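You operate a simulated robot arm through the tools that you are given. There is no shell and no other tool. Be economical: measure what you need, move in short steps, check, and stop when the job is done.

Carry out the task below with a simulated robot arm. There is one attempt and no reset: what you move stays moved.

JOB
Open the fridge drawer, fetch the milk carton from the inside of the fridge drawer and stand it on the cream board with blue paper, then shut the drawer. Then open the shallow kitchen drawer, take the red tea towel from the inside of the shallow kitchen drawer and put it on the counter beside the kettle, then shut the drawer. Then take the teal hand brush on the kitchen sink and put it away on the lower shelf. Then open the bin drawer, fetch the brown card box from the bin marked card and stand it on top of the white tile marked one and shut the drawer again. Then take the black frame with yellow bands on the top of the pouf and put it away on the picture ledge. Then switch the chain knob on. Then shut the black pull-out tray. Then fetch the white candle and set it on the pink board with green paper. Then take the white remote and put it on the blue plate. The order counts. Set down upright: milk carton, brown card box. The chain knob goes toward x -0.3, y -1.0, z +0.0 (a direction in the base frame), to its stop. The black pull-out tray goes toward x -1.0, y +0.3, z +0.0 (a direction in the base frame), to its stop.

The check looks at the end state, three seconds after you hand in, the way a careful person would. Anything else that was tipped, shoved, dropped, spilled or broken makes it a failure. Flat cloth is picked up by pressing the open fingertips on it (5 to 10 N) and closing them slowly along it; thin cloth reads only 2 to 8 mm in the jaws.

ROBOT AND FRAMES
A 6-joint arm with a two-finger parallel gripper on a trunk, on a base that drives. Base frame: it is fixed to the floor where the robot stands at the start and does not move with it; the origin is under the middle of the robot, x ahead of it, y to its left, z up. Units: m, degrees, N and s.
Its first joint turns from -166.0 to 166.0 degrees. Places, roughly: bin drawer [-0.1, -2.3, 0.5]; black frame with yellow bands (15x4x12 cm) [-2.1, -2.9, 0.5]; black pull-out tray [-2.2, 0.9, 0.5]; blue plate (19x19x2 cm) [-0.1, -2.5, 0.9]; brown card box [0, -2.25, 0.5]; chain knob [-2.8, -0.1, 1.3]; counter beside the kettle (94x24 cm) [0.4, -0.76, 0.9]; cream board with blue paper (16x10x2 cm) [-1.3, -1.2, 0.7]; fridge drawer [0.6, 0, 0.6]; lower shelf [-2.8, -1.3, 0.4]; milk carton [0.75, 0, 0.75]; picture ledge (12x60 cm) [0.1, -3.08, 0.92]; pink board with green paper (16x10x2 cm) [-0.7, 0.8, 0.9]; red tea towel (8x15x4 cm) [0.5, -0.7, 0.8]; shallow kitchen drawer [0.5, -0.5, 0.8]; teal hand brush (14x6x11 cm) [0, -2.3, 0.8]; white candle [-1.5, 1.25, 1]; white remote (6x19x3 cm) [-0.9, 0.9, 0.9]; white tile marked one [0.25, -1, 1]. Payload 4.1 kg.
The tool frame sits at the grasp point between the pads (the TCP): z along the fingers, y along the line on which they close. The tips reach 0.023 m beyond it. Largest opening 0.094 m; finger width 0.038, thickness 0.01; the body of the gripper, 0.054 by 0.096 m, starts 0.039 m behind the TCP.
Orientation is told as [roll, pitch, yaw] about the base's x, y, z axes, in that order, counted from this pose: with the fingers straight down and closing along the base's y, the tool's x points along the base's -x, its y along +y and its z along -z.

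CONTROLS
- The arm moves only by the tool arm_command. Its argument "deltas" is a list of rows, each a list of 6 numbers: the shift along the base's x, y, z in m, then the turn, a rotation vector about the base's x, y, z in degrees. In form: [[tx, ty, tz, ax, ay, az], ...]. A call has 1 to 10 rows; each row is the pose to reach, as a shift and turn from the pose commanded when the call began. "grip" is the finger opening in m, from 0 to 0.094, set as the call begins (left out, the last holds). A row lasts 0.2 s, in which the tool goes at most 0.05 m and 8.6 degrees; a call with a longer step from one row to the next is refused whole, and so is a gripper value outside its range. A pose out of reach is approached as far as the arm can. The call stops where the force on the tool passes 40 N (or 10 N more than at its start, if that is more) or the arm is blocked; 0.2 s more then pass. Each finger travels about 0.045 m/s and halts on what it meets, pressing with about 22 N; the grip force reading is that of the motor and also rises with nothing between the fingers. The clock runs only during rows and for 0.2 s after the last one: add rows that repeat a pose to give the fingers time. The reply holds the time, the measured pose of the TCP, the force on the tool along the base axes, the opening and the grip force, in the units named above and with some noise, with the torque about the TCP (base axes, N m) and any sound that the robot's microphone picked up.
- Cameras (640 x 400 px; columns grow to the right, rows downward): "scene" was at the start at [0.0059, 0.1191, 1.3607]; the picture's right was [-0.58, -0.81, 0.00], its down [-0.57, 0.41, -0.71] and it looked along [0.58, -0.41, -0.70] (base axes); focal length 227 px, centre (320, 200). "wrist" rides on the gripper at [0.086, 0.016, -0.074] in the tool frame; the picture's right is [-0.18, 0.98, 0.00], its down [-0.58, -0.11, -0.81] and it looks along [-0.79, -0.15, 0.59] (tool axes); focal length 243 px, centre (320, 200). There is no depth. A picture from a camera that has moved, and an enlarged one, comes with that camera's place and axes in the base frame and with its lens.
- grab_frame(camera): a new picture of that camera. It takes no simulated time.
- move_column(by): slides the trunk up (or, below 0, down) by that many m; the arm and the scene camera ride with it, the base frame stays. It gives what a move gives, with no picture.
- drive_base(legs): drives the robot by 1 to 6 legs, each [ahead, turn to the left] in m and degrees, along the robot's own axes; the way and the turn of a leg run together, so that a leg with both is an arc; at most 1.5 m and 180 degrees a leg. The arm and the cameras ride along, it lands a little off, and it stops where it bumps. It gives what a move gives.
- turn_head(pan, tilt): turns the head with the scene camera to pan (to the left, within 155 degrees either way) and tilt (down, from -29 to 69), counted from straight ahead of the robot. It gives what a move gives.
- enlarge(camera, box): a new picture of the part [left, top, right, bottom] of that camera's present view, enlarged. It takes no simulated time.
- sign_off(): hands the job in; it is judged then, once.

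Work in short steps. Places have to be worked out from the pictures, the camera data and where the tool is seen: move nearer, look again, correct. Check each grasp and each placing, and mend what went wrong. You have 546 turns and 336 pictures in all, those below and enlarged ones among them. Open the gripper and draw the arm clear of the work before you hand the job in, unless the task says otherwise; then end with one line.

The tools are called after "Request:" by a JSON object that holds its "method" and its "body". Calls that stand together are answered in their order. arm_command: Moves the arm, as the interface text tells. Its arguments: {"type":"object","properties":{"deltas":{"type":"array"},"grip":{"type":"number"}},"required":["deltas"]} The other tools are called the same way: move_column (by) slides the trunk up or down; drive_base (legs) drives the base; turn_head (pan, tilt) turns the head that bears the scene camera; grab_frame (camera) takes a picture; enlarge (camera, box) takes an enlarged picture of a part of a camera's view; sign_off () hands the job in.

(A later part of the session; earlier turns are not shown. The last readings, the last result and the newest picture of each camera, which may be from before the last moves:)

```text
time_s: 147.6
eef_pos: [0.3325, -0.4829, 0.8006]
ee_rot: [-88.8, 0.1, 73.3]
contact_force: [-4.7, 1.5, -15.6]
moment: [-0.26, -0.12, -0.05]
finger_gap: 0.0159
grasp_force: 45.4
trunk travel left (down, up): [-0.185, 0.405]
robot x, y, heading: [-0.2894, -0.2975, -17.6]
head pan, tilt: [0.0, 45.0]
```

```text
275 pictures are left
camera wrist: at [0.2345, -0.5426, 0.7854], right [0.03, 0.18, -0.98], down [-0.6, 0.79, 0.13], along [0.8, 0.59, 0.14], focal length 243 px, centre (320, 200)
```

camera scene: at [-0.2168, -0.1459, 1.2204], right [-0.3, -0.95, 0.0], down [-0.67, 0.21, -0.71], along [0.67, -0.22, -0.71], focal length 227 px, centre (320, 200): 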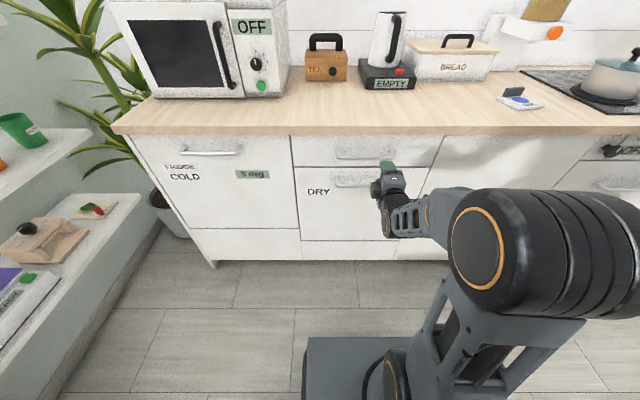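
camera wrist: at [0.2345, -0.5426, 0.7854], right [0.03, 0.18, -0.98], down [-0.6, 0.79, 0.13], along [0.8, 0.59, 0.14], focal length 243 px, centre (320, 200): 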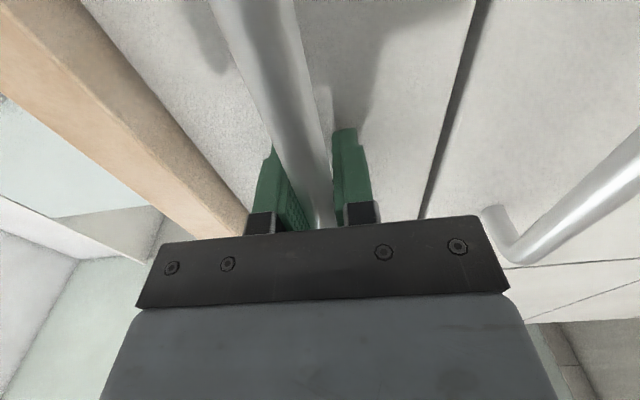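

Gripped. Pull the shallow drawer open by about 0.36 m.

Request:
{"method": "drive_base", "body": {"legs": [[-0.2, 0], [-0.16, 0]]}}

Request:
{"method": "grab_frame", "body": {"camera": "scene"}}

```text
time_s: 150.2
eef_pos: [-0.0068, -0.3744, 0.7997]
ee_rot: [-88.7, 0.0, 73.2]
contact_force: [4.4, 7.1, -24.5]
moment: [-0.13, -0.33, 1.01]
finger_gap: 0.0157
grasp_force: 45.1
trunk travel left (down, up): [-0.185, 0.405]
robot x, y, heading: [-0.6245, -0.187, -17.6]
head pan, tilt: [0.0, 45.0]
```

```text
274 pictures are left
camera scene: at [-0.5538, -0.037, 1.2202], right [-0.31, -0.95, 0.0], down [-0.67, 0.22, -0.71], along [0.67, -0.22, -0.71], focal length 227 px, centre (320, 200)
```

scene: 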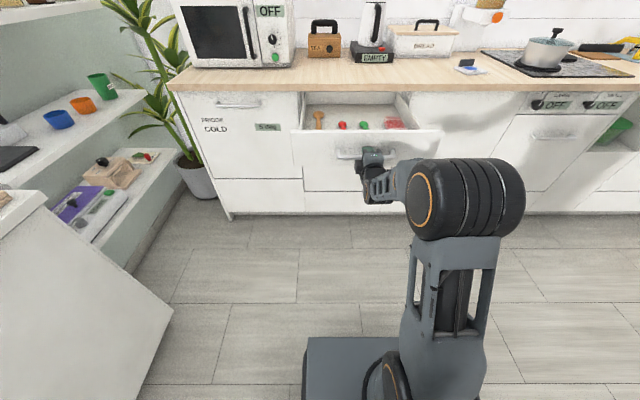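

Open about 0.356 m; contents visible with a red cloth at right. I release, draw back and raise to look in.

Request:
{"method": "arm_command", "body": {"deltas": [[0, 0, 0.003, 0, 0, 0], [0, 0, 0.003, 0, 0, 0], [0, 0, 0.003, 0, 0, 0]], "grip": 0.06}}

Request:
{"method": "arm_command", "body": {"deltas": [[-0.03, 0.009, 0, 0, 0, 0], [-0.06, 0.018, 0, 0, 0, 0], [-0.06, 0.018, 0.05, 0, 0, 0], [-0.06, 0.018, 0.1, 0, 0, 0], [-0.06, 0.018, 0.15, 0, 0, 0]]}}

Request:
{"method": "move_column", "body": {"by": 0.36}}

Request:
{"method": "arm_command", "body": {"deltas": [[0, 0, 0, 2.44, 8.14, 0], [0, 0, 0, 4.88, 16.3, 0], [0, 0, 0, 7.32, 24.4, 0], [0, 0, 0, 9.76, 32.6, 0], [0, 0, 0, 12.2, 40.7, 0], [0, 0, 0, 14.6, 48.9, 0], [0, 0, 0, 17.1, 57.0, 0], [0, 0, 0, 19.5, 65.1, 0], [0, 0, 0, 22.0, 73.3, 0], [0, 0, 0, 24.4, 81.4, 0]]}}

Request:
{"method": "turn_head", "body": {"pan": 0, "tilt": 50}}

Request:
{"method": "enlarge", "body": {"camera": "scene", "box": [270, 80, 510, 230]}}

Request:
{"method": "grab_frame", "body": {"camera": "wrist"}}

```text
time_s: 151.0
eef_pos: [-0.0083, -0.3753, 0.8042]
ee_rot: [-88.9, -0.2, 73.2]
contact_force: [0.4, -0.2, -0.2]
moment: [-0.06, 0.01, -0.03]
finger_gap: 0.0602
grasp_force: 0.0
trunk travel left (down, up): [-0.185, 0.405]
robot x, y, heading: [-0.631, -0.1851, -17.7]
head pan, tilt: [0.0, 45.0]
```

```text
time_s: 152.2
eef_pos: [-0.0666, -0.3578, 0.9534]
ee_rot: [-88.8, -0.1, 73.2]
contact_force: [0.5, -0.5, -0.8]
moment: [0.01, 0.0, 0.03]
finger_gap: 0.0599
grasp_force: 0.1
trunk travel left (down, up): [-0.185, 0.405]
robot x, y, heading: [-0.6258, -0.187, -17.7]
head pan, tilt: [0.0, 45.0]
```

```text
time_s: 155.7
eef_pos: [-0.0662, -0.3562, 1.3121]
ee_rot: [-88.8, -0.2, 73.2]
contact_force: [0.7, 0.2, 0.2]
moment: [0.0, -0.04, -0.01]
finger_gap: 0.06
grasp_force: 0.0
trunk travel left (down, up): [-0.545, 0.045]
robot x, y, heading: [-0.6271, -0.1906, -17.8]
head pan, tilt: [0.0, 45.0]
```

```text
time_s: 157.9
eef_pos: [-0.065, -0.3564, 1.3114]
ee_rot: [-3.8, 0.1, 73.1]
contact_force: [-0.1, -0.6, -1.7]
moment: [0.01, -0.01, -0.02]
finger_gap: 0.0603
grasp_force: 0.0
trunk travel left (down, up): [-0.545, 0.045]
robot x, y, heading: [-0.626, -0.1916, -18.0]
head pan, tilt: [0.0, 45.0]
```

```text
time_s: 158.6
eef_pos: [-0.0651, -0.3565, 1.3117]
ee_rot: [-3.9, 0.1, 73.1]
contact_force: [-0.8, 0.5, 0.4]
moment: [0.0, 0.03, 0.0]
finger_gap: 0.0598
grasp_force: 0.1
trunk travel left (down, up): [-0.545, 0.045]
robot x, y, heading: [-0.6265, -0.1892, -17.8]
head pan, tilt: [0.0, 50.0]
```

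```text
2.67 times, centred on (390, 155) of scene
camera zoom: at [-0.56, -0.0359, 1.5735], right [-0.31, -0.95, 0.0], down [-0.73, 0.23, -0.64], along [0.61, -0.2, -0.77], focal length 606 px, centre (133, 320)
```

zoom: 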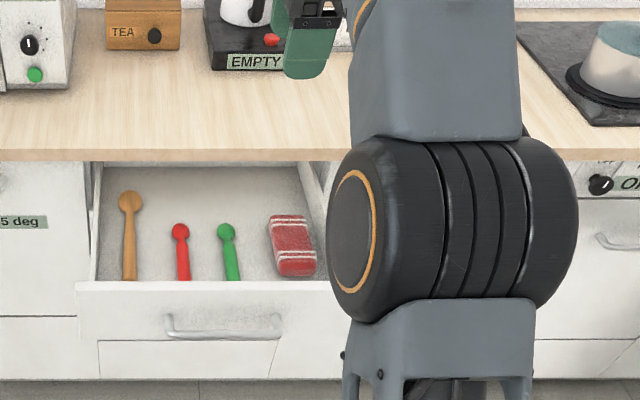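

```text
272 pictures are left
camera wrist: at [-0.1113, -0.4324, 1.3863], right [-0.89, 0.46, -0.07], down [0.22, 0.54, 0.81], along [0.41, 0.7, -0.58], focal length 243 px, centre (320, 200)
```

wrist: 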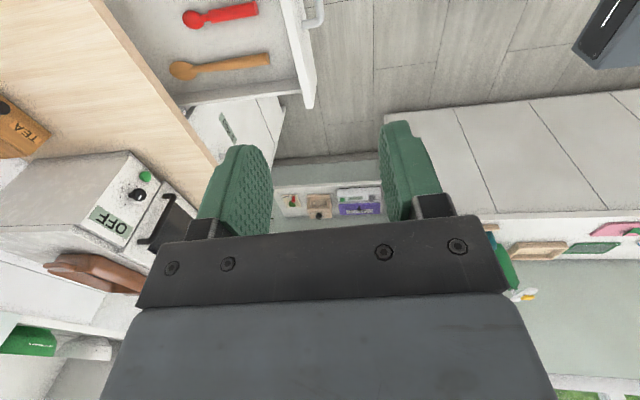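

The red towel lies at the drawer's right side, about (0.169, -0.592). I drive 0.32 m nearer and look again with arm off to the side.

Request:
{"method": "drive_base", "body": {"legs": [[0.32, 1]]}}

Request:
{"method": "arm_command", "body": {"deltas": [[0, -0.04, 0, 0, 4, 0], [0, -0.08, 0, 0, 4, 0], [0, -0.12, 0, 0, 4, 0], [0, -0.16, 0, 0, 4, 0], [-0.02, -0.2, 0, 0, 4, 0]], "grip": 0.094}}

Request:
{"method": "turn_head", "body": {"pan": -8, "tilt": 62}}

Request:
{"method": "grab_frame", "body": {"camera": "scene"}}

Request:
{"method": "grab_frame", "body": {"camera": "wrist"}}

```text
time_s: 160.7
eef_pos: [0.2438, -0.4447, 1.3118]
ee_rot: [-3.9, 0.0, 74.2]
contact_force: [0.2, 0.0, 0.1]
moment: [0.01, 0.01, 0.02]
finger_gap: 0.0598
grasp_force: 0.0
trunk travel left (down, up): [-0.545, 0.045]
robot x, y, heading: [-0.3188, -0.2864, -16.7]
head pan, tilt: [0.0, 50.0]
```

```text
time_s: 161.9
eef_pos: [0.1873, -0.607, 1.2865]
ee_rot: [-0.3, 1.3, 74.3]
contact_force: [-0.4, -0.2, -0.2]
moment: [-0.01, -0.04, 0.0]
finger_gap: 0.094
grasp_force: 0.1
out of reach, approached as far as the arm can: row 2, 3, 4, 5
trunk travel left (down, up): [-0.545, 0.045]
robot x, y, heading: [-0.3185, -0.2867, -16.9]
head pan, tilt: [0.0, 50.0]
```

```text
time_s: 162.6
eef_pos: [0.1908, -0.6057, 1.2842]
ee_rot: [-0.1, 1.3, 74.3]
contact_force: [-0.2, 1.3, -0.1]
moment: [0.04, 0.01, 0.0]
finger_gap: 0.094
grasp_force: 0.0
trunk travel left (down, up): [-0.545, 0.045]
robot x, y, heading: [-0.3215, -0.2855, -16.7]
head pan, tilt: [-8.0, 62.0]
```

```text
271 pictures are left
camera scene: at [-0.2721, -0.135, 1.5586], right [-0.42, -0.91, 0.0], down [-0.8, 0.37, -0.47], along [0.43, -0.2, -0.88], focal length 227 px, centre (320, 200)
```

scene: 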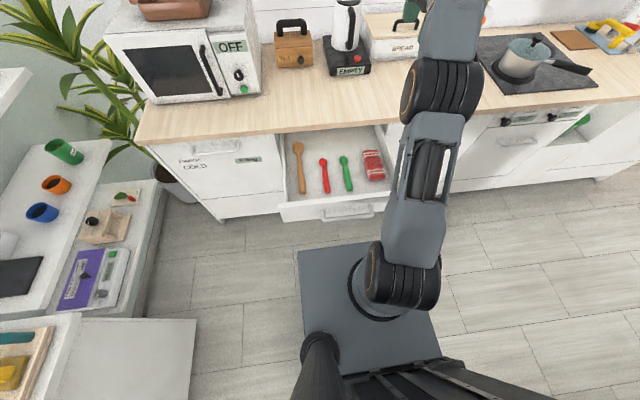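

```text
270 pictures are left
camera wrist: at [0.1525, -0.6818, 1.3611], right [-0.9, 0.44, -0.01], down [0.27, 0.55, 0.79], along [0.36, 0.71, -0.61], focal length 243 px, centre (320, 200)
```

wrist: 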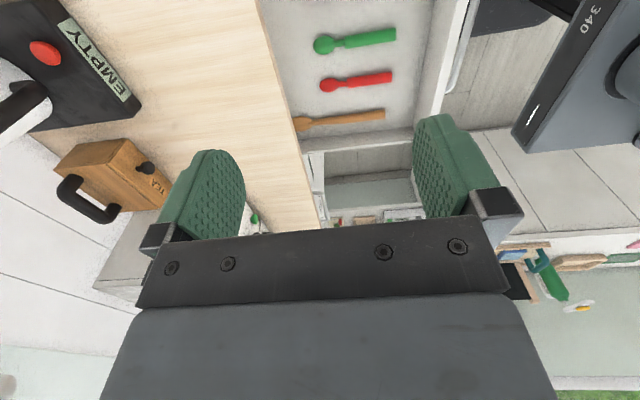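

Request:
{"method": "enlarge", "body": {"camera": "scene", "box": [270, 125, 430, 225]}}

```text
4.00 times, centred on (350, 175) of scene
camera zoom: at [-0.2721, -0.135, 1.5586], right [-0.42, -0.91, 0.0], down [-0.8, 0.37, -0.47], along [0.43, -0.2, -0.88], focal length 909 px, centre (200, 300)
```

zoom: 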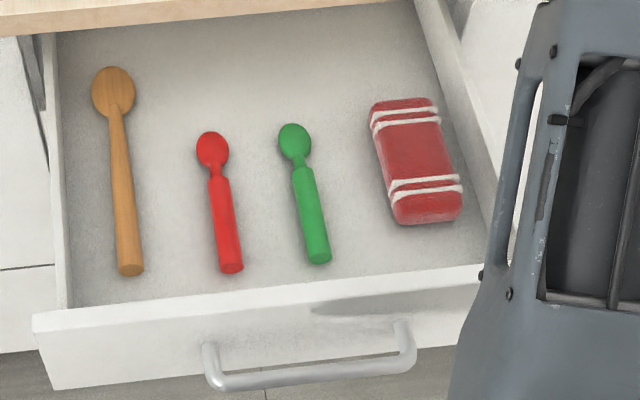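

The towel is a folded bundle (top about 0.13×0.07 m) aligned with the drawer at about (0.178, -0.597). I rotate the tool -91° to close across its width and lower toward it.

Request:
{"method": "arm_command", "body": {"deltas": [[0, 0, 0, 0, 0, -8.5], [0, 0, 0, 0, 0, -17], [0, 0, 0, 0, 0, -25.5], [0, 0, 0, 0, 0, -34], [0, 0, 0, 0, 0, -42.5], [0, 0, 0, 0, 0, -51], [0, 0, 0, 0, 0, -59.5], [0, 0, 0, 0, 0, -68], [0, 0, 0, 0, 0, -76.5], [0, 0, 0, 0, 0, -85]]}}

Request:
{"method": "move_column", "body": {"by": -0.3}}

Request:
{"method": "arm_command", "body": {"deltas": [[-0.012, 0.01, 0, 0, -1.3, -6], [-0.012, 0.01, 0, 0, -1.3, -6]]}}

Request:
{"method": "grab_frame", "body": {"camera": "wrist"}}

```text
time_s: 164.8
eef_pos: [0.1914, -0.6088, 1.2835]
ee_rot: [0.0, 1.2, -11.0]
contact_force: [-0.3, 0.2, 0.6]
moment: [0.0, -0.03, 0.02]
finger_gap: 0.0939
grasp_force: 0.0
trunk travel left (down, up): [-0.545, 0.045]
robot x, y, heading: [-0.3198, -0.2871, -16.9]
head pan, tilt: [-8.0, 62.0]
```

```text
time_s: 167.8
eef_pos: [0.1918, -0.6082, 0.9828]
ee_rot: [-0.1, 1.2, -10.8]
contact_force: [-0.4, -0.4, 0.3]
moment: [0.01, 0.01, 0.0]
finger_gap: 0.0939
grasp_force: 0.1
trunk travel left (down, up): [-0.245, 0.345]
robot x, y, heading: [-0.3172, -0.2862, -17.0]
head pan, tilt: [-8.0, 62.0]
```

```text
time_s: 168.4
eef_pos: [0.1793, -0.5986, 0.9841]
ee_rot: [0.3, -0.2, -16.9]
contact_force: [0.7, 0.0, 0.1]
moment: [-0.01, 0.02, -0.01]
finger_gap: 0.0938
grasp_force: 0.1
trunk travel left (down, up): [-0.245, 0.345]
robot x, y, heading: [-0.3218, -0.285, -17.0]
head pan, tilt: [-8.0, 62.0]
```

```text
268 pictures are left
camera wrist: at [0.1004, -0.5572, 1.0583], right [0.46, 0.89, 0.0], down [0.52, -0.28, 0.81], along [0.72, -0.37, -0.59], focal length 243 px, centre (320, 200)
```

wrist: 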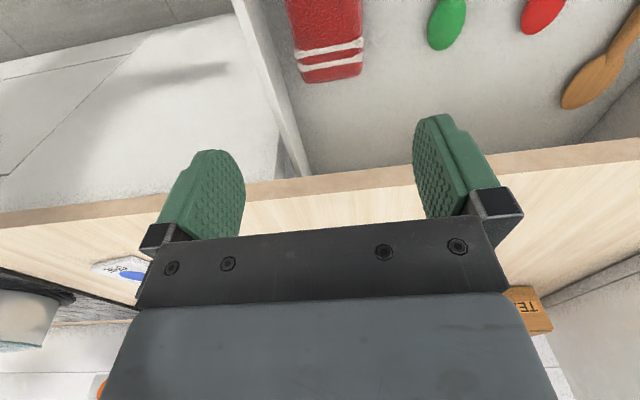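

Towel width 7.6 cm centred at v≈-0.518. I set opening 0.088, nudge, and descend to TCP z 0.82 for a check.

Request:
{"method": "arm_command", "body": {"deltas": [[-0.006, 0.007, -0.04, 0, 0, 0], [-0.006, 0.007, -0.08, 0, 0, 0], [-0.006, 0.007, -0.12, 0, 0, 0], [-0.006, 0.007, -0.164, 0, 0, 0]], "grip": 0.088}}

Request:
{"method": "grab_frame", "body": {"camera": "wrist"}}

Request:
{"method": "enlarge", "body": {"camera": "scene", "box": [320, 60, 480, 160]}}

```text
time_s: 169.4
eef_pos: [0.1736, -0.5902, 0.8188]
ee_rot: [0.3, 0.0, -16.8]
contact_force: [-0.4, 0.6, -0.1]
moment: [-0.01, -0.03, 0.0]
finger_gap: 0.0881
grasp_force: 0.1
trunk travel left (down, up): [-0.245, 0.345]
robot x, y, heading: [-0.3225, -0.2865, -16.8]
head pan, tilt: [-8.0, 62.0]
```

```text
267 pictures are left
camera wrist: at [0.0942, -0.55, 0.8935], right [0.46, 0.89, 0.0], down [0.52, -0.28, 0.81], along [0.72, -0.37, -0.59], focal length 243 px, centre (320, 200)
```

wrist: 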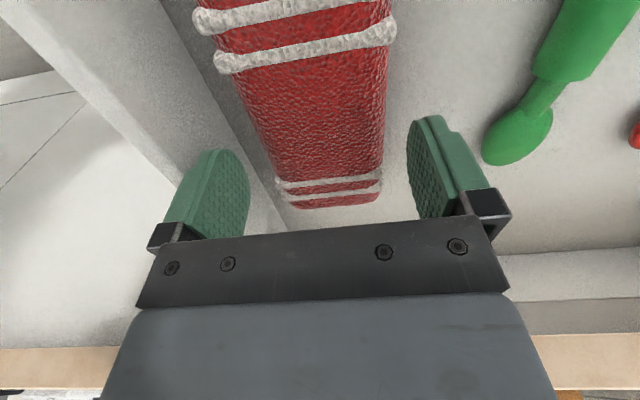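

```text
4.00 times, centred on (400, 110) of scene
camera zoom: at [-0.2722, -0.135, 1.2587], right [-0.42, -0.91, 0.0], down [-0.8, 0.37, -0.47], along [0.43, -0.2, -0.88], focal length 909 px, centre (0, 560)
```

zoom: 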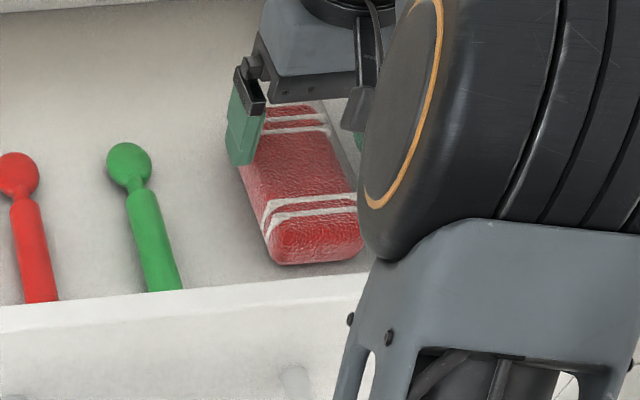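

Centred across the towel (top z≈0.777). I move 1 cm toward the drawer front and descend 5 cm with force watch.

Request:
{"method": "arm_command", "body": {"deltas": [[-0.01, 0.003, -0.02, 0, 0, 0], [-0.01, 0.003, -0.035, 0, 0, 0], [-0.01, 0.003, -0.05, 0, 0, 0]]}}

Request:
{"method": "grab_frame", "body": {"camera": "wrist"}}

```text
time_s: 170.2
eef_pos: [0.1672, -0.5897, 0.7831]
ee_rot: [0.0, -1.5, -16.8]
contact_force: [3.0, -0.7, 16.3]
moment: [0.77, 0.02, -0.03]
finger_gap: 0.0877
grasp_force: 0.0
trunk travel left (down, up): [-0.245, 0.345]
robot x, y, heading: [-0.3215, -0.2828, -16.8]
head pan, tilt: [-8.0, 62.0]
stopped in row 3: the force on the tool passed its limit (the readings are from after the stop); the commanded pose is now the measured one
```

```text
265 pictures are left
camera wrist: at [0.0864, -0.5479, 0.8561], right [0.46, 0.89, 0.0], down [0.51, -0.27, 0.82], along [0.73, -0.38, -0.57], focal length 243 px, centre (320, 200)
```

wrist: 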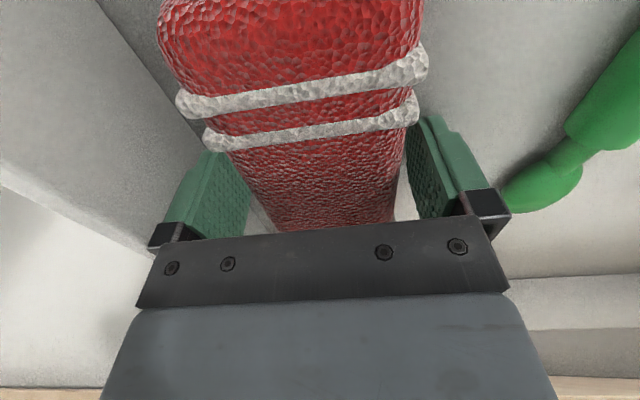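

The v+ finger landed on the towel's edge (torque shows one-sided contact). I lift 1.5 cm, open fully, shift 5 mm to +v and descend again.

Request:
{"method": "arm_command", "body": {"deltas": [[0, 0, 0.015, 0, 0, 0], [0.0014, 0.0048, 0.015, 0, 1.5, 0], [0.0014, 0.0048, 0.015, 0, 1.5, 0], [0.0014, 0.0048, -0.002, 0, 1.5, 0], [0.0014, 0.0048, -0.015, 0, 1.5, 0]], "grip": 0.094}}

Request:
{"method": "grab_frame", "body": {"camera": "wrist"}}

```text
time_s: 171.4
eef_pos: [0.1707, -0.5858, 0.784]
ee_rot: [-0.6, -0.9, -16.8]
contact_force: [2.7, 0.1, 15.6]
moment: [0.91, -0.07, -0.04]
finger_gap: 0.0939
grasp_force: 0.0
trunk travel left (down, up): [-0.245, 0.345]
robot x, y, heading: [-0.3209, -0.2845, -16.8]
head pan, tilt: [-8.0, 62.0]
stopped in row 5: the force on the tool passed its limit (the readings are from after the stop); the commanded pose is now the measured one
```

```text
264 pictures are left
camera wrist: at [0.0909, -0.5432, 0.8571], right [0.46, 0.89, -0.01], down [0.52, -0.26, 0.82], along [0.72, -0.38, -0.58], focal length 243 px, centre (320, 200)
```

wrist: 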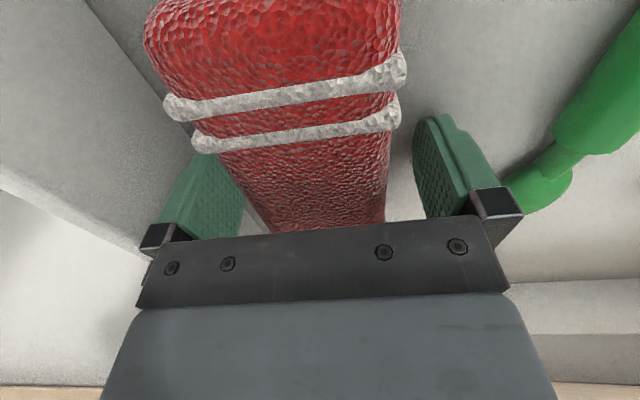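

Contact is the left tip on the drawer floor (z≈0.76), so I am at full depth. I raise 2 mm and close on the towel.

Request:
{"method": "arm_command", "body": {"deltas": [[-0.001, -0.003, 0.003, 0.6, 0.9, 0], [-0.001, -0.003, 0.003, 0.6, 0.9, 0], [-0.001, -0.003, 0.003, 0.6, 0.9, 0]], "grip": 0.08}}

Request:
{"method": "arm_command", "body": {"deltas": [[0, 0, 0, 0, 0, 0], [0, 0, 0, 0, 0, 0], [0, 0, 0, 0, 0, 0], [0, 0, 0, 0, 0, 0], [0, 0, 0, 0, 0, 0]], "grip": 0.03}}

Request:
{"method": "arm_command", "body": {"deltas": [[0, 0, 0.02, 0, 0, 0], [0, 0, 0.05, 0, 0, 0], [0, 0, 0.08, 0, 0, 0]]}}

Request:
{"method": "grab_frame", "body": {"camera": "wrist"}}

Request:
{"method": "enlarge", "body": {"camera": "scene", "box": [300, 40, 460, 140]}}

```text
time_s: 172.2
eef_pos: [0.1683, -0.5897, 0.783]
ee_rot: [-0.1, 0.6, -16.9]
contact_force: [-0.2, 0.6, 0.3]
moment: [-0.02, -0.02, 0.01]
finger_gap: 0.0803
grasp_force: 0.4
trunk travel left (down, up): [-0.245, 0.345]
robot x, y, heading: [-0.3211, -0.2841, -16.8]
head pan, tilt: [-8.0, 62.0]
```

```text
time_s: 173.4
eef_pos: [0.1689, -0.5886, 0.7835]
ee_rot: [-0.2, 0.5, -16.8]
contact_force: [-0.3, -0.4, -0.3]
moment: [0.01, 0.02, 0.01]
finger_gap: 0.0695
grasp_force: 21.8
trunk travel left (down, up): [-0.245, 0.345]
robot x, y, heading: [-0.3238, -0.2796, -16.9]
head pan, tilt: [-8.0, 62.0]
```

```text
time_s: 174.2
eef_pos: [0.1698, -0.5893, 0.8625]
ee_rot: [-0.2, 0.6, -16.8]
contact_force: [0.4, 0.0, -0.9]
moment: [0.0, 0.0, 0.02]
finger_gap: 0.0695
grasp_force: 22.2
trunk travel left (down, up): [-0.245, 0.345]
robot x, y, heading: [-0.3196, -0.2812, -16.9]
head pan, tilt: [-8.0, 62.0]
```

```text
263 pictures are left
camera wrist: at [0.0916, -0.5466, 0.9391], right [0.46, 0.89, -0.01], down [0.53, -0.27, 0.8], along [0.71, -0.37, -0.6], focal length 243 px, centre (320, 200)
```

wrist: 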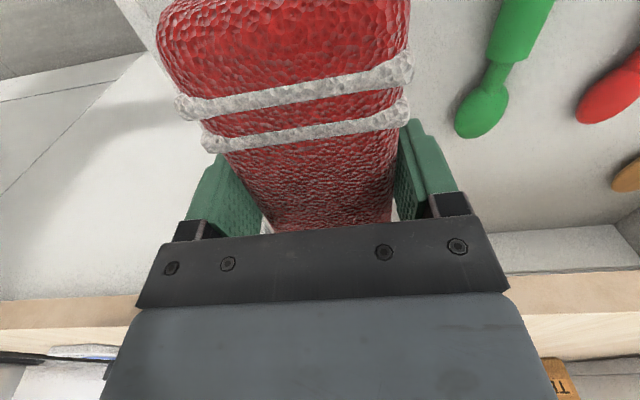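

```text
4.00 times, centred on (380, 90) of scene
camera zoom: at [-0.2719, -0.1352, 1.2586], right [-0.42, -0.91, 0.0], down [-0.8, 0.37, -0.47], along [0.43, -0.2, -0.88], focal length 909 px, centre (80, 640)
```

zoom: 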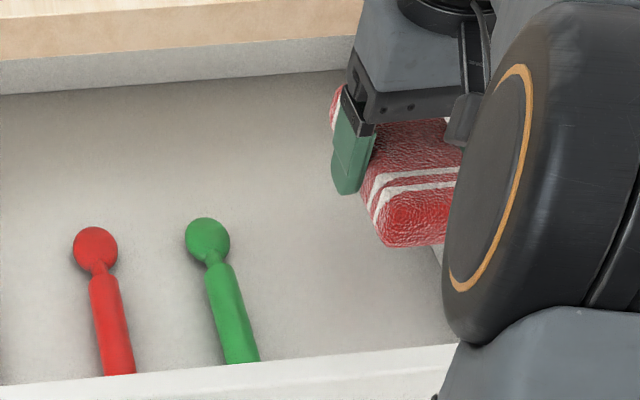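

Towel lifted (0.0695 m grip). Counter strip in front of the kettle is free at u≈0.60, v≈-0.55. The open drawer blocks getting nearer here, so I raise, back out and come in to the right of the drawer.

Request:
{"method": "move_column", "body": {"by": 0.25}}

Request:
{"method": "drive_base", "body": {"legs": [[-0.3, 0], [0, -45], [0.69, 0], [0, 45]]}}

Request:
{"method": "turn_head", "body": {"pan": 0, "tilt": 50}}

Request:
{"method": "grab_frame", "body": {"camera": "scene"}}

```text
time_s: 176.8
eef_pos: [0.1693, -0.5882, 1.113]
ee_rot: [-0.2, 0.6, -16.6]
contact_force: [-0.1, 0.2, -0.1]
moment: [-0.01, 0.05, 0.0]
finger_gap: 0.0695
grasp_force: 22.0
trunk travel left (down, up): [-0.495, 0.095]
robot x, y, heading: [-0.3171, -0.2847, -16.7]
head pan, tilt: [-8.0, 62.0]
```

```text
time_s: 186.3
eef_pos: [0.2223, -1.0928, 1.1136]
ee_rot: [-0.3, 0.5, -15.5]
contact_force: [0.5, 0.5, -0.7]
moment: [0.01, -0.03, -0.02]
finger_gap: 0.0694
grasp_force: 22.0
trunk travel left (down, up): [-0.495, 0.095]
robot x, y, heading: [-0.2762, -0.7997, -15.7]
head pan, tilt: [-8.0, 62.0]
```

```text
time_s: 187.1
eef_pos: [0.2221, -1.0925, 1.1128]
ee_rot: [-0.2, 0.6, -15.5]
contact_force: [0.4, -0.5, -1.1]
moment: [-0.01, 0.01, 0.01]
finger_gap: 0.0695
grasp_force: 22.1
trunk travel left (down, up): [-0.495, 0.095]
robot x, y, heading: [-0.2775, -0.801, -15.5]
head pan, tilt: [0.0, 50.0]
```

```text
261 pictures are left
camera scene: at [-0.2146, -0.6448, 1.5234], right [-0.27, -0.96, 0.0], down [-0.74, 0.21, -0.64], along [0.62, -0.17, -0.77], focal length 227 px, centre (320, 200)
```

scene: 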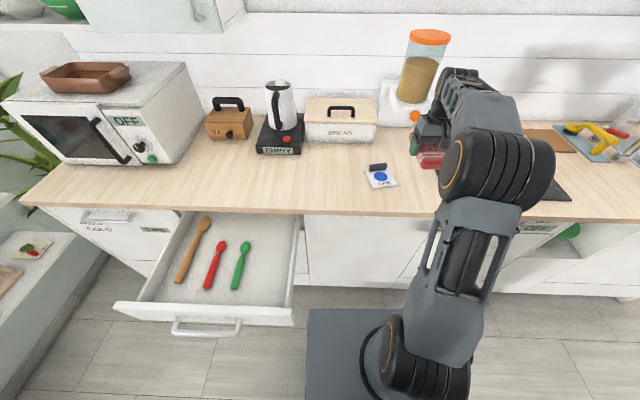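

The spot in front of the kettle at (0.418, -0.700) is free. I drive 0.14 m nearer, then move the towel over it.

Request:
{"method": "drive_base", "body": {"legs": [[0.14, 0]]}}

Request:
{"method": "arm_command", "body": {"deltas": [[0.006, 0.043, 0, 0, 0, 0], [0.012, 0.086, 0, 0, 0, 0], [0.018, 0.129, 0, 0, 0, 0], [0.024, 0.172, 0, 0, 0, 0], [0.03, 0.215, 0, 0, 0, 0], [0.036, 0.258, 0, 0, 0, 0], [0.042, 0.301, 0, 0, 0, 0], [0.048, 0.344, 0, 0, 0, 0], [0.054, 0.387, 0, 0, 0, 0], [0.06, 0.43, 0, 0, 0, 0]]}}

Request:
{"method": "arm_command", "body": {"deltas": [[0, 0, -0.04, 0, 0, 0], [0, 0, -0.08, 0, 0, 0], [0, 0, -0.12, 0, 0, 0]]}}

Request:
{"method": "grab_frame", "body": {"camera": "scene"}}

Request:
{"method": "grab_frame", "body": {"camera": "wrist"}}

```text
time_s: 188.4
eef_pos: [0.3573, -1.132, 1.1123]
ee_rot: [-0.3, 0.6, -15.6]
contact_force: [0.0, -0.3, -0.8]
moment: [-0.02, 0.02, 0.03]
finger_gap: 0.0693
grasp_force: 21.8
trunk travel left (down, up): [-0.495, 0.095]
robot x, y, heading: [-0.1409, -0.8386, -15.8]
head pan, tilt: [0.0, 50.0]
```

```text
time_s: 190.6
eef_pos: [0.4186, -0.701, 1.1115]
ee_rot: [-0.3, 0.6, -15.8]
contact_force: [1.0, 0.3, -1.3]
moment: [0.01, -0.03, 0.02]
finger_gap: 0.0694
grasp_force: 22.3
trunk travel left (down, up): [-0.495, 0.095]
robot x, y, heading: [-0.1404, -0.834, -16.0]
head pan, tilt: [0.0, 50.0]
```

```text
time_s: 191.4
eef_pos: [0.4183, -0.7033, 0.9929]
ee_rot: [-0.2, 0.6, -15.6]
contact_force: [-1.0, -0.7, -0.8]
moment: [-0.01, 0.02, -0.04]
finger_gap: 0.0691
grasp_force: 22.1
trunk travel left (down, up): [-0.495, 0.095]
robot x, y, heading: [-0.1405, -0.8368, -16.0]
head pan, tilt: [0.0, 50.0]
```

```text
260 pictures are left
camera scene: at [-0.0777, -0.6829, 1.5235], right [-0.27, -0.96, 0.0], down [-0.74, 0.21, -0.64], along [0.62, -0.17, -0.77], focal length 227 px, centre (320, 200)
```

scene: 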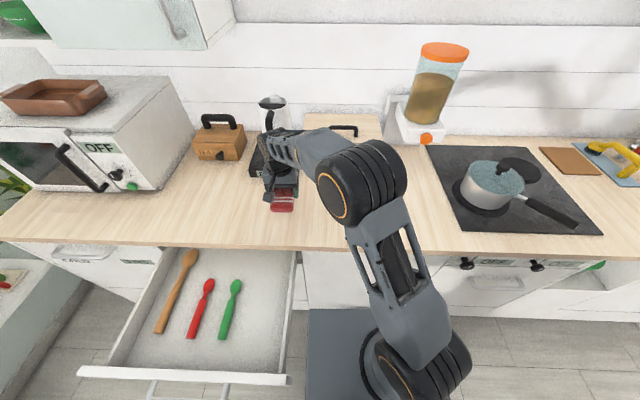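

```text
259 pictures are left
camera wrist: at [0.3389, -0.6631, 1.0684], right [0.44, 0.9, -0.01], down [0.54, -0.26, 0.8], along [0.72, -0.36, -0.6], focal length 243 px, centre (320, 200)
```

wrist: 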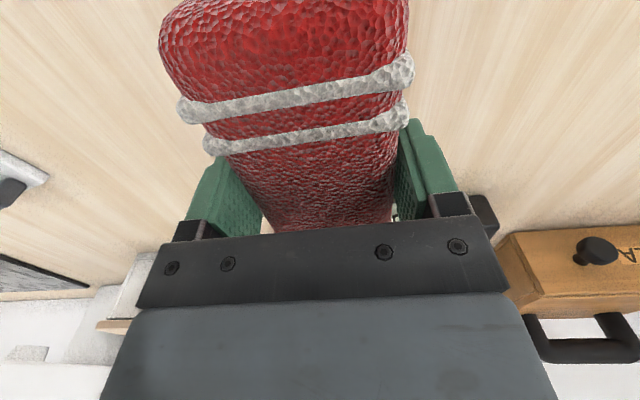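

Clear of the kettle base. I lower slowly to contact.

Request:
{"method": "arm_command", "body": {"deltas": [[0, 0, -0.03, 0, 0, 0], [0, 0, -0.05, 0, 0, 0], [0, 0, -0.06, 0, 0, 0]]}}

Request:
{"method": "arm_command", "body": {"deltas": [[0, 0, -0.005, 0, 0, 0], [0, 0, -0.01, 0, 0, 0], [0, 0, -0.013, 0, 0, 0]]}}

Request:
{"method": "enlarge", "body": {"camera": "scene", "box": [200, 130, 360, 230]}}

```text
time_s: 192.2
eef_pos: [0.417, -0.7022, 0.9329]
ee_rot: [-0.2, 0.6, -15.6]
contact_force: [-0.6, -0.4, -1.1]
moment: [-0.03, -0.01, -0.02]
finger_gap: 0.0692
grasp_force: 22.5
trunk travel left (down, up): [-0.495, 0.095]
robot x, y, heading: [-0.1363, -0.8381, -15.7]
head pan, tilt: [0.0, 50.0]
```

```text
time_s: 193.0
eef_pos: [0.4175, -0.7023, 0.924]
ee_rot: [0.0, 0.1, -15.7]
contact_force: [1.1, -4.2, 22.6]
moment: [0.02, 0.29, 0.02]
finger_gap: 0.0695
grasp_force: 22.4
trunk travel left (down, up): [-0.495, 0.095]
robot x, y, heading: [-0.1381, -0.8364, -15.9]
head pan, tilt: [0.0, 50.0]
```

```text
4.00 times, centred on (280, 180) of scene
camera zoom: at [-0.0795, -0.684, 1.5241], right [-0.27, -0.96, 0.0], down [-0.74, 0.21, -0.64], along [0.62, -0.17, -0.77], focal length 909 px, centre (480, 280)
```

zoom: 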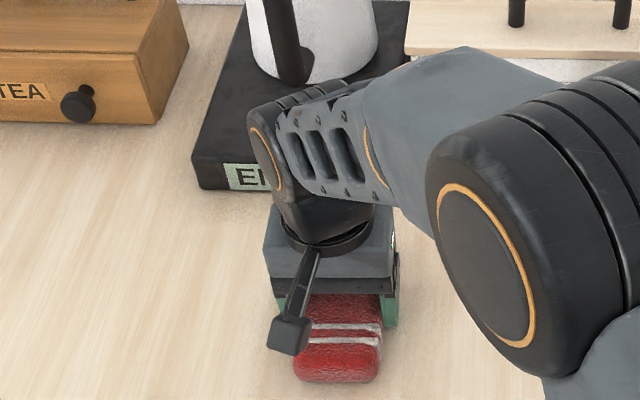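

Touching (22 N). I raise 2 mm, open, and lift off.

Request:
{"method": "arm_command", "body": {"deltas": [[0, 0, 0.003, 0, 0, 0], [0, 0, 0.003, 0, 0, 0], [0, 0, 0.003, 0, 0, 0], [0, 0, 0.003, 0, 0, 0]], "grip": 0.09}}

Request:
{"method": "arm_command", "body": {"deltas": [[0, 0, 0.04, 0, 0, 0], [0, 0, 0.08, 0, 0, 0], [0, 0, 0.12, 0, 0, 0], [0, 0, 0.16, 0, 0, 0], [-0.01, -0.04, 0.19, 0, 0, 0], [-0.02, -0.08, 0.19, 0, 0, 0], [-0.03, -0.12, 0.19, 0, 0, 0], [-0.04, -0.16, 0.19, 0, 0, 0], [-0.05, -0.2, 0.19, 0, 0, 0], [-0.06, -0.24, 0.19, 0, 0, 0]]}}

Request:
{"method": "grab_frame", "body": {"camera": "scene"}}

```text
time_s: 194.0
eef_pos: [0.4163, -0.7022, 0.9235]
ee_rot: [-0.2, 0.5, -15.6]
contact_force: [-0.1, -4.9, 11.7]
moment: [0.32, -0.32, -0.09]
finger_gap: 0.0876
grasp_force: 0.2
trunk travel left (down, up): [-0.495, 0.095]
robot x, y, heading: [-0.1393, -0.8411, -15.7]
head pan, tilt: [0.0, 50.0]
```

```text
refused: row 5 steps farther than a row can; nothing moved
```

```text
257 pictures are left
camera scene: at [-0.0791, -0.6839, 1.5236], right [-0.27, -0.96, 0.0], down [-0.74, 0.21, -0.64], along [0.62, -0.17, -0.77], focal length 227 px, centre (320, 200)
```

scene: 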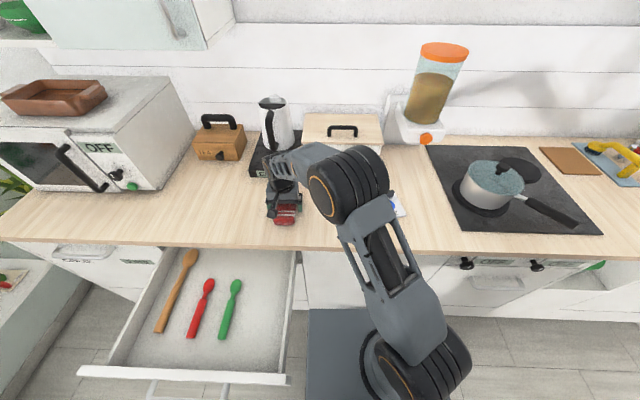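

Request:
{"method": "arm_command", "body": {"deltas": [[0, 0, 0.04, 0, 0, 0], [0, 0, 0.08, 0, 0, 0], [0, 0, 0.12, 0, 0, 0], [0, 0, 0.16, 0, 0, 0], [-0.01, -0.04, 0.18, 0, 0, 0], [-0.02, -0.08, 0.19, 0, 0, 0], [-0.03, -0.12, 0.19, 0, 0, 0], [-0.04, -0.16, 0.19, 0, 0, 0], [-0.05, -0.2, 0.19, 0, 0, 0], [-0.06, -0.24, 0.19, 0, 0, 0]], "grip": 0.094}}

Request:
{"method": "enlarge", "body": {"camera": "scene", "box": [200, 90, 440, 240]}}

```text
time_s: 196.2
eef_pos: [0.3558, -0.9427, 1.1129]
ee_rot: [-0.2, 0.7, -15.7]
contact_force: [0.3, -0.2, -1.0]
moment: [0.02, 0.03, 0.0]
finger_gap: 0.0939
grasp_force: 0.1
trunk travel left (down, up): [-0.495, 0.095]
robot x, y, heading: [-0.1391, -0.8374, -15.7]
head pan, tilt: [0.0, 50.0]
```

```text
2.67 times, centred on (320, 165) of scene
camera zoom: at [-0.078, -0.6834, 1.5235], right [-0.27, -0.96, 0.0], down [-0.74, 0.21, -0.64], along [0.62, -0.17, -0.77], focal length 606 px, centre (320, 293)
```

zoom: 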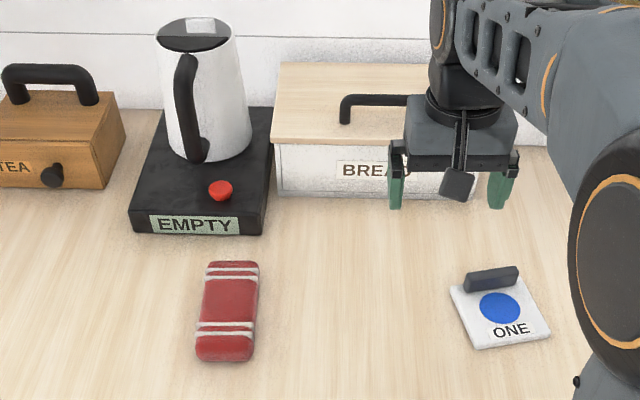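

The towel lies neatly in front of the kettle; the ONE tile is to its right. Now shut the drawer: I back out and shift left to face it.

Request:
{"method": "drive_base", "body": {"legs": [[-0.3, 0], [0, -40], [-0.62, 0], [0, 39]]}}

Request:
{"method": "arm_command", "body": {"deltas": [[0, 0, 0, -2.44, -8.14, 0], [0, 0, 0, -4.88, -16.3, 0], [0, 0, 0, -7.32, -24.4, 0], [0, 0, 0, -9.76, -32.6, 0], [0, 0, 0, -12.2, -40.7, 0], [0, 0, 0, -14.6, -48.9, 0], [0, 0, 0, -17.1, -57.0, 0], [0, 0, 0, -19.5, -65.1, 0], [0, 0, 0, -22.0, -73.3, 0], [0, 0, 0, -24.4, -81.4, 0]], "grip": 0.0}}

Request:
{"method": "grab_frame", "body": {"camera": "scene"}}

```text
time_s: 205.0
eef_pos: [-0.2731, -0.3577, 1.1122]
ee_rot: [-0.2, 0.5, -16.4]
contact_force: [0.8, -0.3, 0.4]
moment: [-0.02, 0.01, -0.01]
finger_gap: 0.0939
grasp_force: 0.2
trunk travel left (down, up): [-0.495, 0.095]
robot x, y, heading: [-0.7651, -0.2466, -16.5]
head pan, tilt: [0.0, 50.0]
```

```text
time_s: 207.2
eef_pos: [-0.272, -0.3417, 1.1143]
ee_rot: [-2.2, -84.3, -14.8]
contact_force: [0.3, 0.1, -0.1]
moment: [0.01, -0.04, 0.03]
finger_gap: 0.0001
grasp_force: 22.3
out of reach, approached as far as the arm can: row 7, 8, 10
trunk travel left (down, up): [-0.495, 0.095]
robot x, y, heading: [-0.7682, -0.2468, -16.8]
head pan, tilt: [0.0, 50.0]
```

```text
255 pictures are left
camera scene: at [-0.7042, -0.0933, 1.5235], right [-0.29, -0.96, 0.0], down [-0.73, 0.22, -0.64], along [0.62, -0.18, -0.77], focal length 227 px, centre (320, 200)
```

scene: 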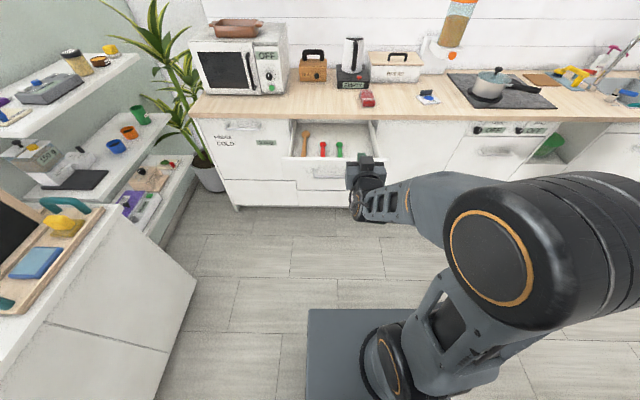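

I lower to z≈0.803 and push the drawer's handle bar in by driving forward.

Request:
{"method": "move_column", "body": {"by": -0.311}}

Request:
{"method": "drive_base", "body": {"legs": [[0.4, 0]]}}

Request:
{"method": "grab_frame", "body": {"camera": "scene"}}

```text
time_s: 210.2
eef_pos: [-0.2718, -0.3428, 0.8014]
ee_rot: [-2.6, -84.4, -14.6]
contact_force: [-0.3, -0.8, -0.3]
moment: [-0.01, 0.01, 0.02]
finger_gap: 0.0
grasp_force: 22.1
trunk travel left (down, up): [-0.184, 0.406]
robot x, y, heading: [-0.772, -0.2494, -16.5]
head pan, tilt: [0.0, 50.0]
```

```text
time_s: 212.8
eef_pos: [0.1134, -0.4574, 0.802]
ee_rot: [-2.7, -84.4, -14.7]
contact_force: [1.3, 0.8, 0.4]
moment: [0.02, 0.02, 0.03]
finger_gap: 0.0
grasp_force: 21.7
trunk travel left (down, up): [-0.184, 0.406]
robot x, y, heading: [-0.3821, -0.3656, -17.0]
head pan, tilt: [0.0, 50.0]
```

```text
254 pictures are left
camera scene: at [-0.3184, -0.209, 1.2124], right [-0.29, -0.96, 0.0], down [-0.73, 0.22, -0.64], along [0.62, -0.19, -0.77], focal length 227 px, centre (320, 200)
```

scene: 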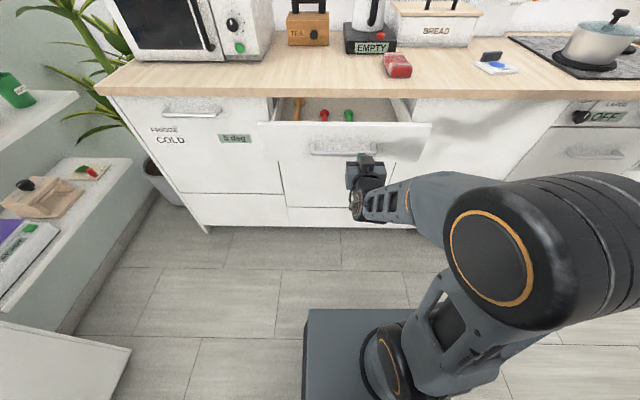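

Moving in. 0.2 m remain.

Request:
{"method": "drive_base", "body": {"legs": [[0.18, 0]]}}

Request:
{"method": "arm_command", "body": {"deltas": [[0.0096, -0.0029, 0, 0, 0, 0], [0.0192, -0.0058, 0, 0, 0, 0], [0.0287, -0.0086, 0, 0, 0, 0], [0.0383, -0.0115, 0, 0, 0, 0], [0.048, -0.0144, 0, 0, 0, 0]]}}

Request:
{"method": "grab_frame", "body": {"camera": "scene"}}

```text
time_s: 214.3
eef_pos: [0.2778, -0.5086, 0.8024]
ee_rot: [-2.9, -84.4, -14.5]
contact_force: [-8.4, 1.4, 3.7]
moment: [-0.01, -0.09, -0.1]
finger_gap: 0.0
grasp_force: 21.8
trunk travel left (down, up): [-0.184, 0.406]
robot x, y, heading: [-0.2168, -0.413, -16.7]
head pan, tilt: [0.0, 50.0]
stopped in leg 1: the force on the tool passed its limit (the readings are from after the stop); the commanded pose is now the measured one
```

```text
time_s: 214.7
eef_pos: [0.2774, -0.5083, 0.8012]
ee_rot: [-3.0, -84.3, -14.6]
contact_force: [-30.2, 5.8, 11.8]
moment: [-0.06, -0.19, -0.15]
finger_gap: 0.0001
grasp_force: 22.3
trunk travel left (down, up): [-0.184, 0.406]
robot x, y, heading: [-0.2198, -0.411, -17.0]
head pan, tilt: [0.0, 50.0]
stopped in row 1: the force on the tool passed its limit (the readings are from after the stop); the commanded pose is now the measured one
```

```text
253 pictures are left
camera scene: at [-0.156, -0.2584, 1.2127], right [-0.29, -0.96, 0.0], down [-0.73, 0.22, -0.65], along [0.62, -0.19, -0.76], focal length 227 px, centre (320, 200)
```

scene: 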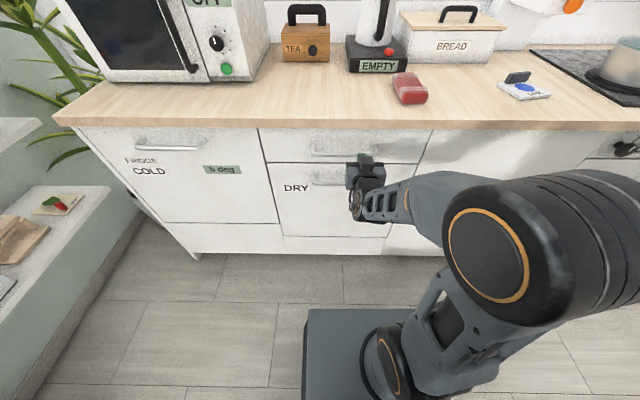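

The push stopped with 30 N; I check whether the drawer face is flush.

Request:
{"method": "enlarge", "body": {"camera": "scene", "box": [240, 100, 480, 250]}}

```text
2.67 times, centred on (360, 175) of scene
camera zoom: at [-0.156, -0.2584, 1.2127], right [-0.29, -0.96, 0.0], down [-0.73, 0.22, -0.65], along [0.62, -0.19, -0.76], focal length 606 px, centre (213, 267)
```

zoom: 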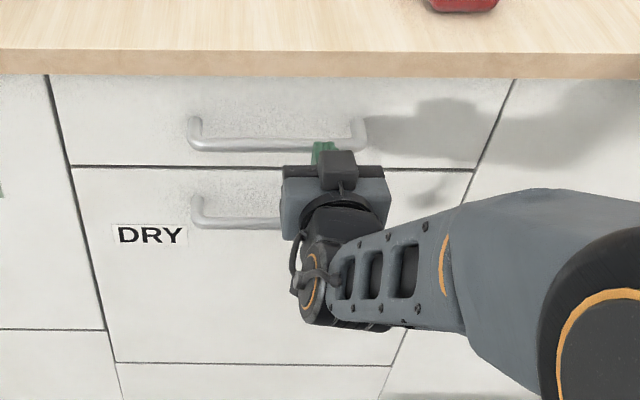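

The drawer is flush shut. Next the teal brush at the sink. I back off, raise, turn the tool down again, and drive along the counter to v≈-2.2.

Request:
{"method": "drive_base", "body": {"legs": [[-0.26, 0]]}}

Request:
{"method": "move_column", "body": {"by": 0.35}}

Request:
{"method": "arm_command", "body": {"deltas": [[0, 0, 0, 2.44, 8.14, 0], [0, 0, 0, 4.88, 16.3, 0], [0, 0, 0, 7.32, 24.4, 0], [0, 0, 0, 9.76, 32.6, 0], [0, 0, 0, 12.2, 40.7, 0], [0, 0, 0, 14.6, 48.9, 0], [0, 0, 0, 17.1, 57.0, 0], [0, 0, 0, 19.5, 65.1, 0], [0, 0, 0, 22.0, 73.3, 0], [0, 0, 0, 24.4, 81.4, 0]], "grip": 0.08}}

Request:
{"method": "drive_base", "body": {"legs": [[0, -90], [0.9, 0], [0.85, 0], [0, 90]]}}

Request:
{"method": "turn_head", "body": {"pan": 0, "tilt": 40}}

Request:
{"method": "grab_frame", "body": {"camera": "scene"}}

```text
time_s: 216.5
eef_pos: [0.0319, -0.4323, 0.7994]
ee_rot: [-3.2, -84.1, -14.2]
contact_force: [0.3, 0.4, 0.5]
moment: [-0.01, 0.02, -0.02]
finger_gap: 0.0001
grasp_force: 22.2
trunk travel left (down, up): [-0.184, 0.406]
robot x, y, heading: [-0.4629, -0.3407, -16.5]
head pan, tilt: [0.0, 50.0]
```

```text
time_s: 219.9
eef_pos: [0.0302, -0.4324, 1.1491]
ee_rot: [-3.1, -84.3, -14.0]
contact_force: [0.0, -0.3, 1.1]
moment: [-0.01, -0.02, 0.0]
finger_gap: 0.0001
grasp_force: 21.9
trunk travel left (down, up): [-0.534, 0.056]
robot x, y, heading: [-0.4689, -0.3375, -16.4]
head pan, tilt: [0.0, 50.0]
```

```text
time_s: 222.1
eef_pos: [0.0299, -0.4316, 1.1501]
ee_rot: [-0.5, 1.0, -16.3]
contact_force: [0.0, 0.4, -0.5]
moment: [0.0, -0.01, 0.0]
finger_gap: 0.0803
grasp_force: 0.1
trunk travel left (down, up): [-0.534, 0.056]
robot x, y, heading: [-0.4622, -0.339, -16.7]
head pan, tilt: [0.0, 50.0]
```

```text
time_s: 238.5
eef_pos: [-0.5068, -2.0904, 1.1494]
ee_rot: [-0.5, 1.0, -18.8]
contact_force: [0.5, -0.1, -0.2]
moment: [-0.04, 0.02, -0.03]
finger_gap: 0.08
grasp_force: 0.1
trunk travel left (down, up): [-0.534, 0.056]
robot x, y, heading: [-0.9982, -1.975, -19.0]
head pan, tilt: [0.0, 50.0]
```

```text
time_s: 239.2
eef_pos: [-0.5066, -2.0904, 1.1502]
ee_rot: [-0.5, 0.9, -18.9]
contact_force: [-0.9, -0.5, -0.7]
moment: [0.01, 0.01, 0.01]
finger_gap: 0.0801
grasp_force: 0.0
trunk travel left (down, up): [-0.534, 0.056]
robot x, y, heading: [-1.001, -1.9814, -18.8]
head pan, tilt: [0.0, 40.0]
```

```text
251 pictures are left
camera scene: at [-0.9218, -1.828, 1.5766], right [-0.32, -0.95, 0.0], down [-0.61, 0.21, -0.77], along [0.72, -0.25, -0.64], focal length 227 px, centre (320, 200)
```

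scene: 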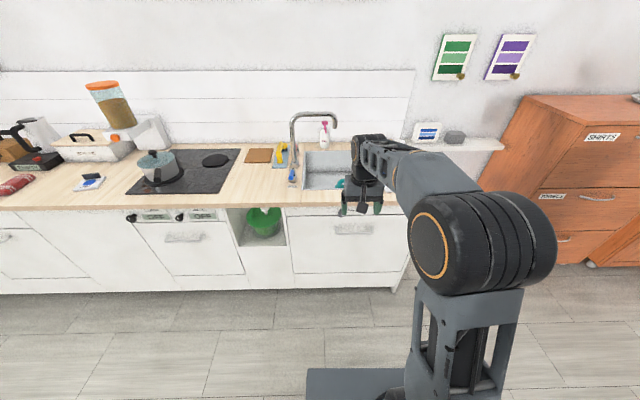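

The sink is ahead, partly hidden by the gripper. I move the arm right and look closely.

Request:
{"method": "arm_command", "body": {"deltas": [[-0.013, -0.045, 0, 0, 0, 0], [-0.026, -0.09, 0, 0, 0, 0], [-0.039, -0.135, 0, 0, 0, 0], [-0.052, -0.18, 0, 0, 0, 0], [-0.065, -0.225, 0, 0, 0, 0], [-0.078, -0.27, 0, 0, 0, 0]]}}

Request:
{"method": "enlarge", "body": {"camera": "scene", "box": [250, 100, 460, 230]}}

```text
time_s: 240.7
eef_pos: [-0.5844, -2.3616, 1.1476]
ee_rot: [-0.4, 0.8, -18.9]
contact_force: [-0.1, 0.1, -0.1]
moment: [0.03, 0.02, -0.04]
finger_gap: 0.0801
grasp_force: 0.1
trunk travel left (down, up): [-0.534, 0.056]
robot x, y, heading: [-0.999, -1.9771, -18.9]
head pan, tilt: [0.0, 40.0]
```

```text
3.05 times, centred on (355, 165) of scene
camera zoom: at [-0.9219, -1.8288, 1.5767], right [-0.32, -0.95, 0.0], down [-0.61, 0.21, -0.77], along [0.72, -0.25, -0.64], focal length 693 px, centre (213, 307)
```

zoom: 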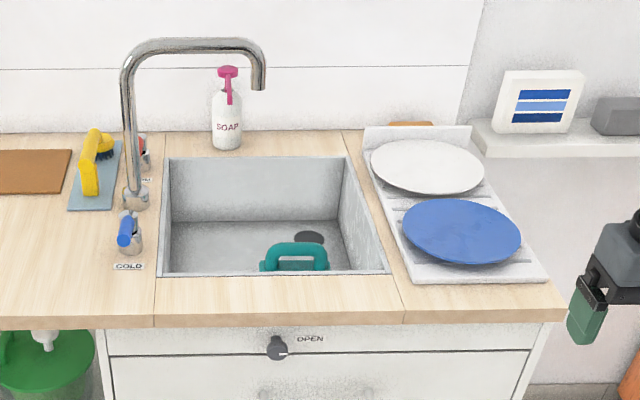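

The teal brush is in the sink near its front wall, handle arch on top. The faucet spout is close by, so I need a closer look. Drive 0.43 m forward.

Request:
{"method": "drive_base", "body": {"legs": [[0.42, 2.2]]}}

Request:
{"method": "turn_head", "body": {"pan": -5, "tilt": 50}}

Request:
{"method": "grab_frame", "body": {"camera": "scene"}}

Request:
{"method": "enlarge", "body": {"camera": "scene", "box": [240, 80, 480, 230]}}

```text
time_s: 243.3
eef_pos: [-0.1648, -2.4765, 1.1478]
ee_rot: [-0.4, 0.9, -16.8]
contact_force: [0.8, 0.4, -0.6]
moment: [0.03, 0.0, 0.02]
finger_gap: 0.08
grasp_force: 0.1
trunk travel left (down, up): [-0.534, 0.056]
robot x, y, heading: [-0.5927, -2.1089, -17.2]
head pan, tilt: [0.0, 40.0]
```

```text
time_s: 244.0
eef_pos: [-0.1655, -2.4767, 1.148]
ee_rot: [-0.3, 1.0, -16.7]
contact_force: [0.0, -0.9, -0.3]
moment: [-0.02, 0.01, 0.0]
finger_gap: 0.0802
grasp_force: 0.1
trunk travel left (down, up): [-0.534, 0.056]
robot x, y, heading: [-0.5932, -2.1102, -16.9]
head pan, tilt: [-5.0, 50.0]
```

```text
249 pictures are left
camera scene: at [-0.5309, -1.9606, 1.5625], right [-0.37, -0.93, 0.0], down [-0.71, 0.28, -0.64], along [0.6, -0.24, -0.77], focal length 227 px, centre (320, 200)
```

scene: 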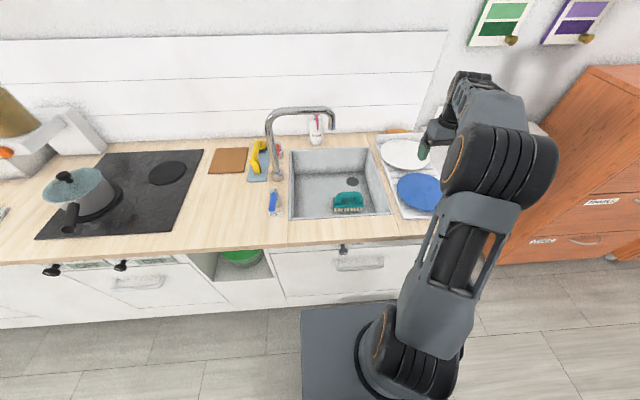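

```text
2.67 times, centred on (360, 155) of scene
camera zoom: at [-0.5309, -1.9606, 1.5625], right [-0.37, -0.93, 0.0], down [-0.71, 0.28, -0.64], along [0.6, -0.24, -0.77], focal length 606 px, centre (213, 320)
```

zoom: 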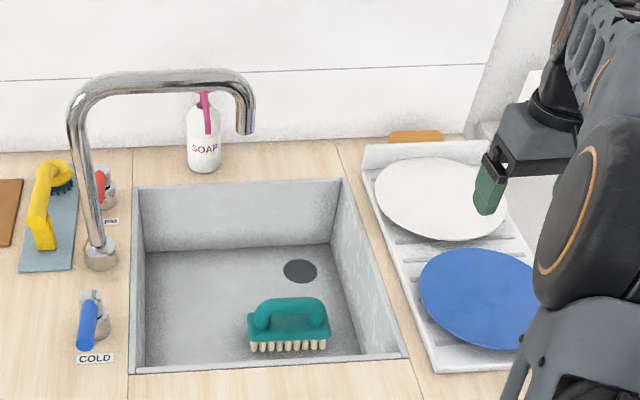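

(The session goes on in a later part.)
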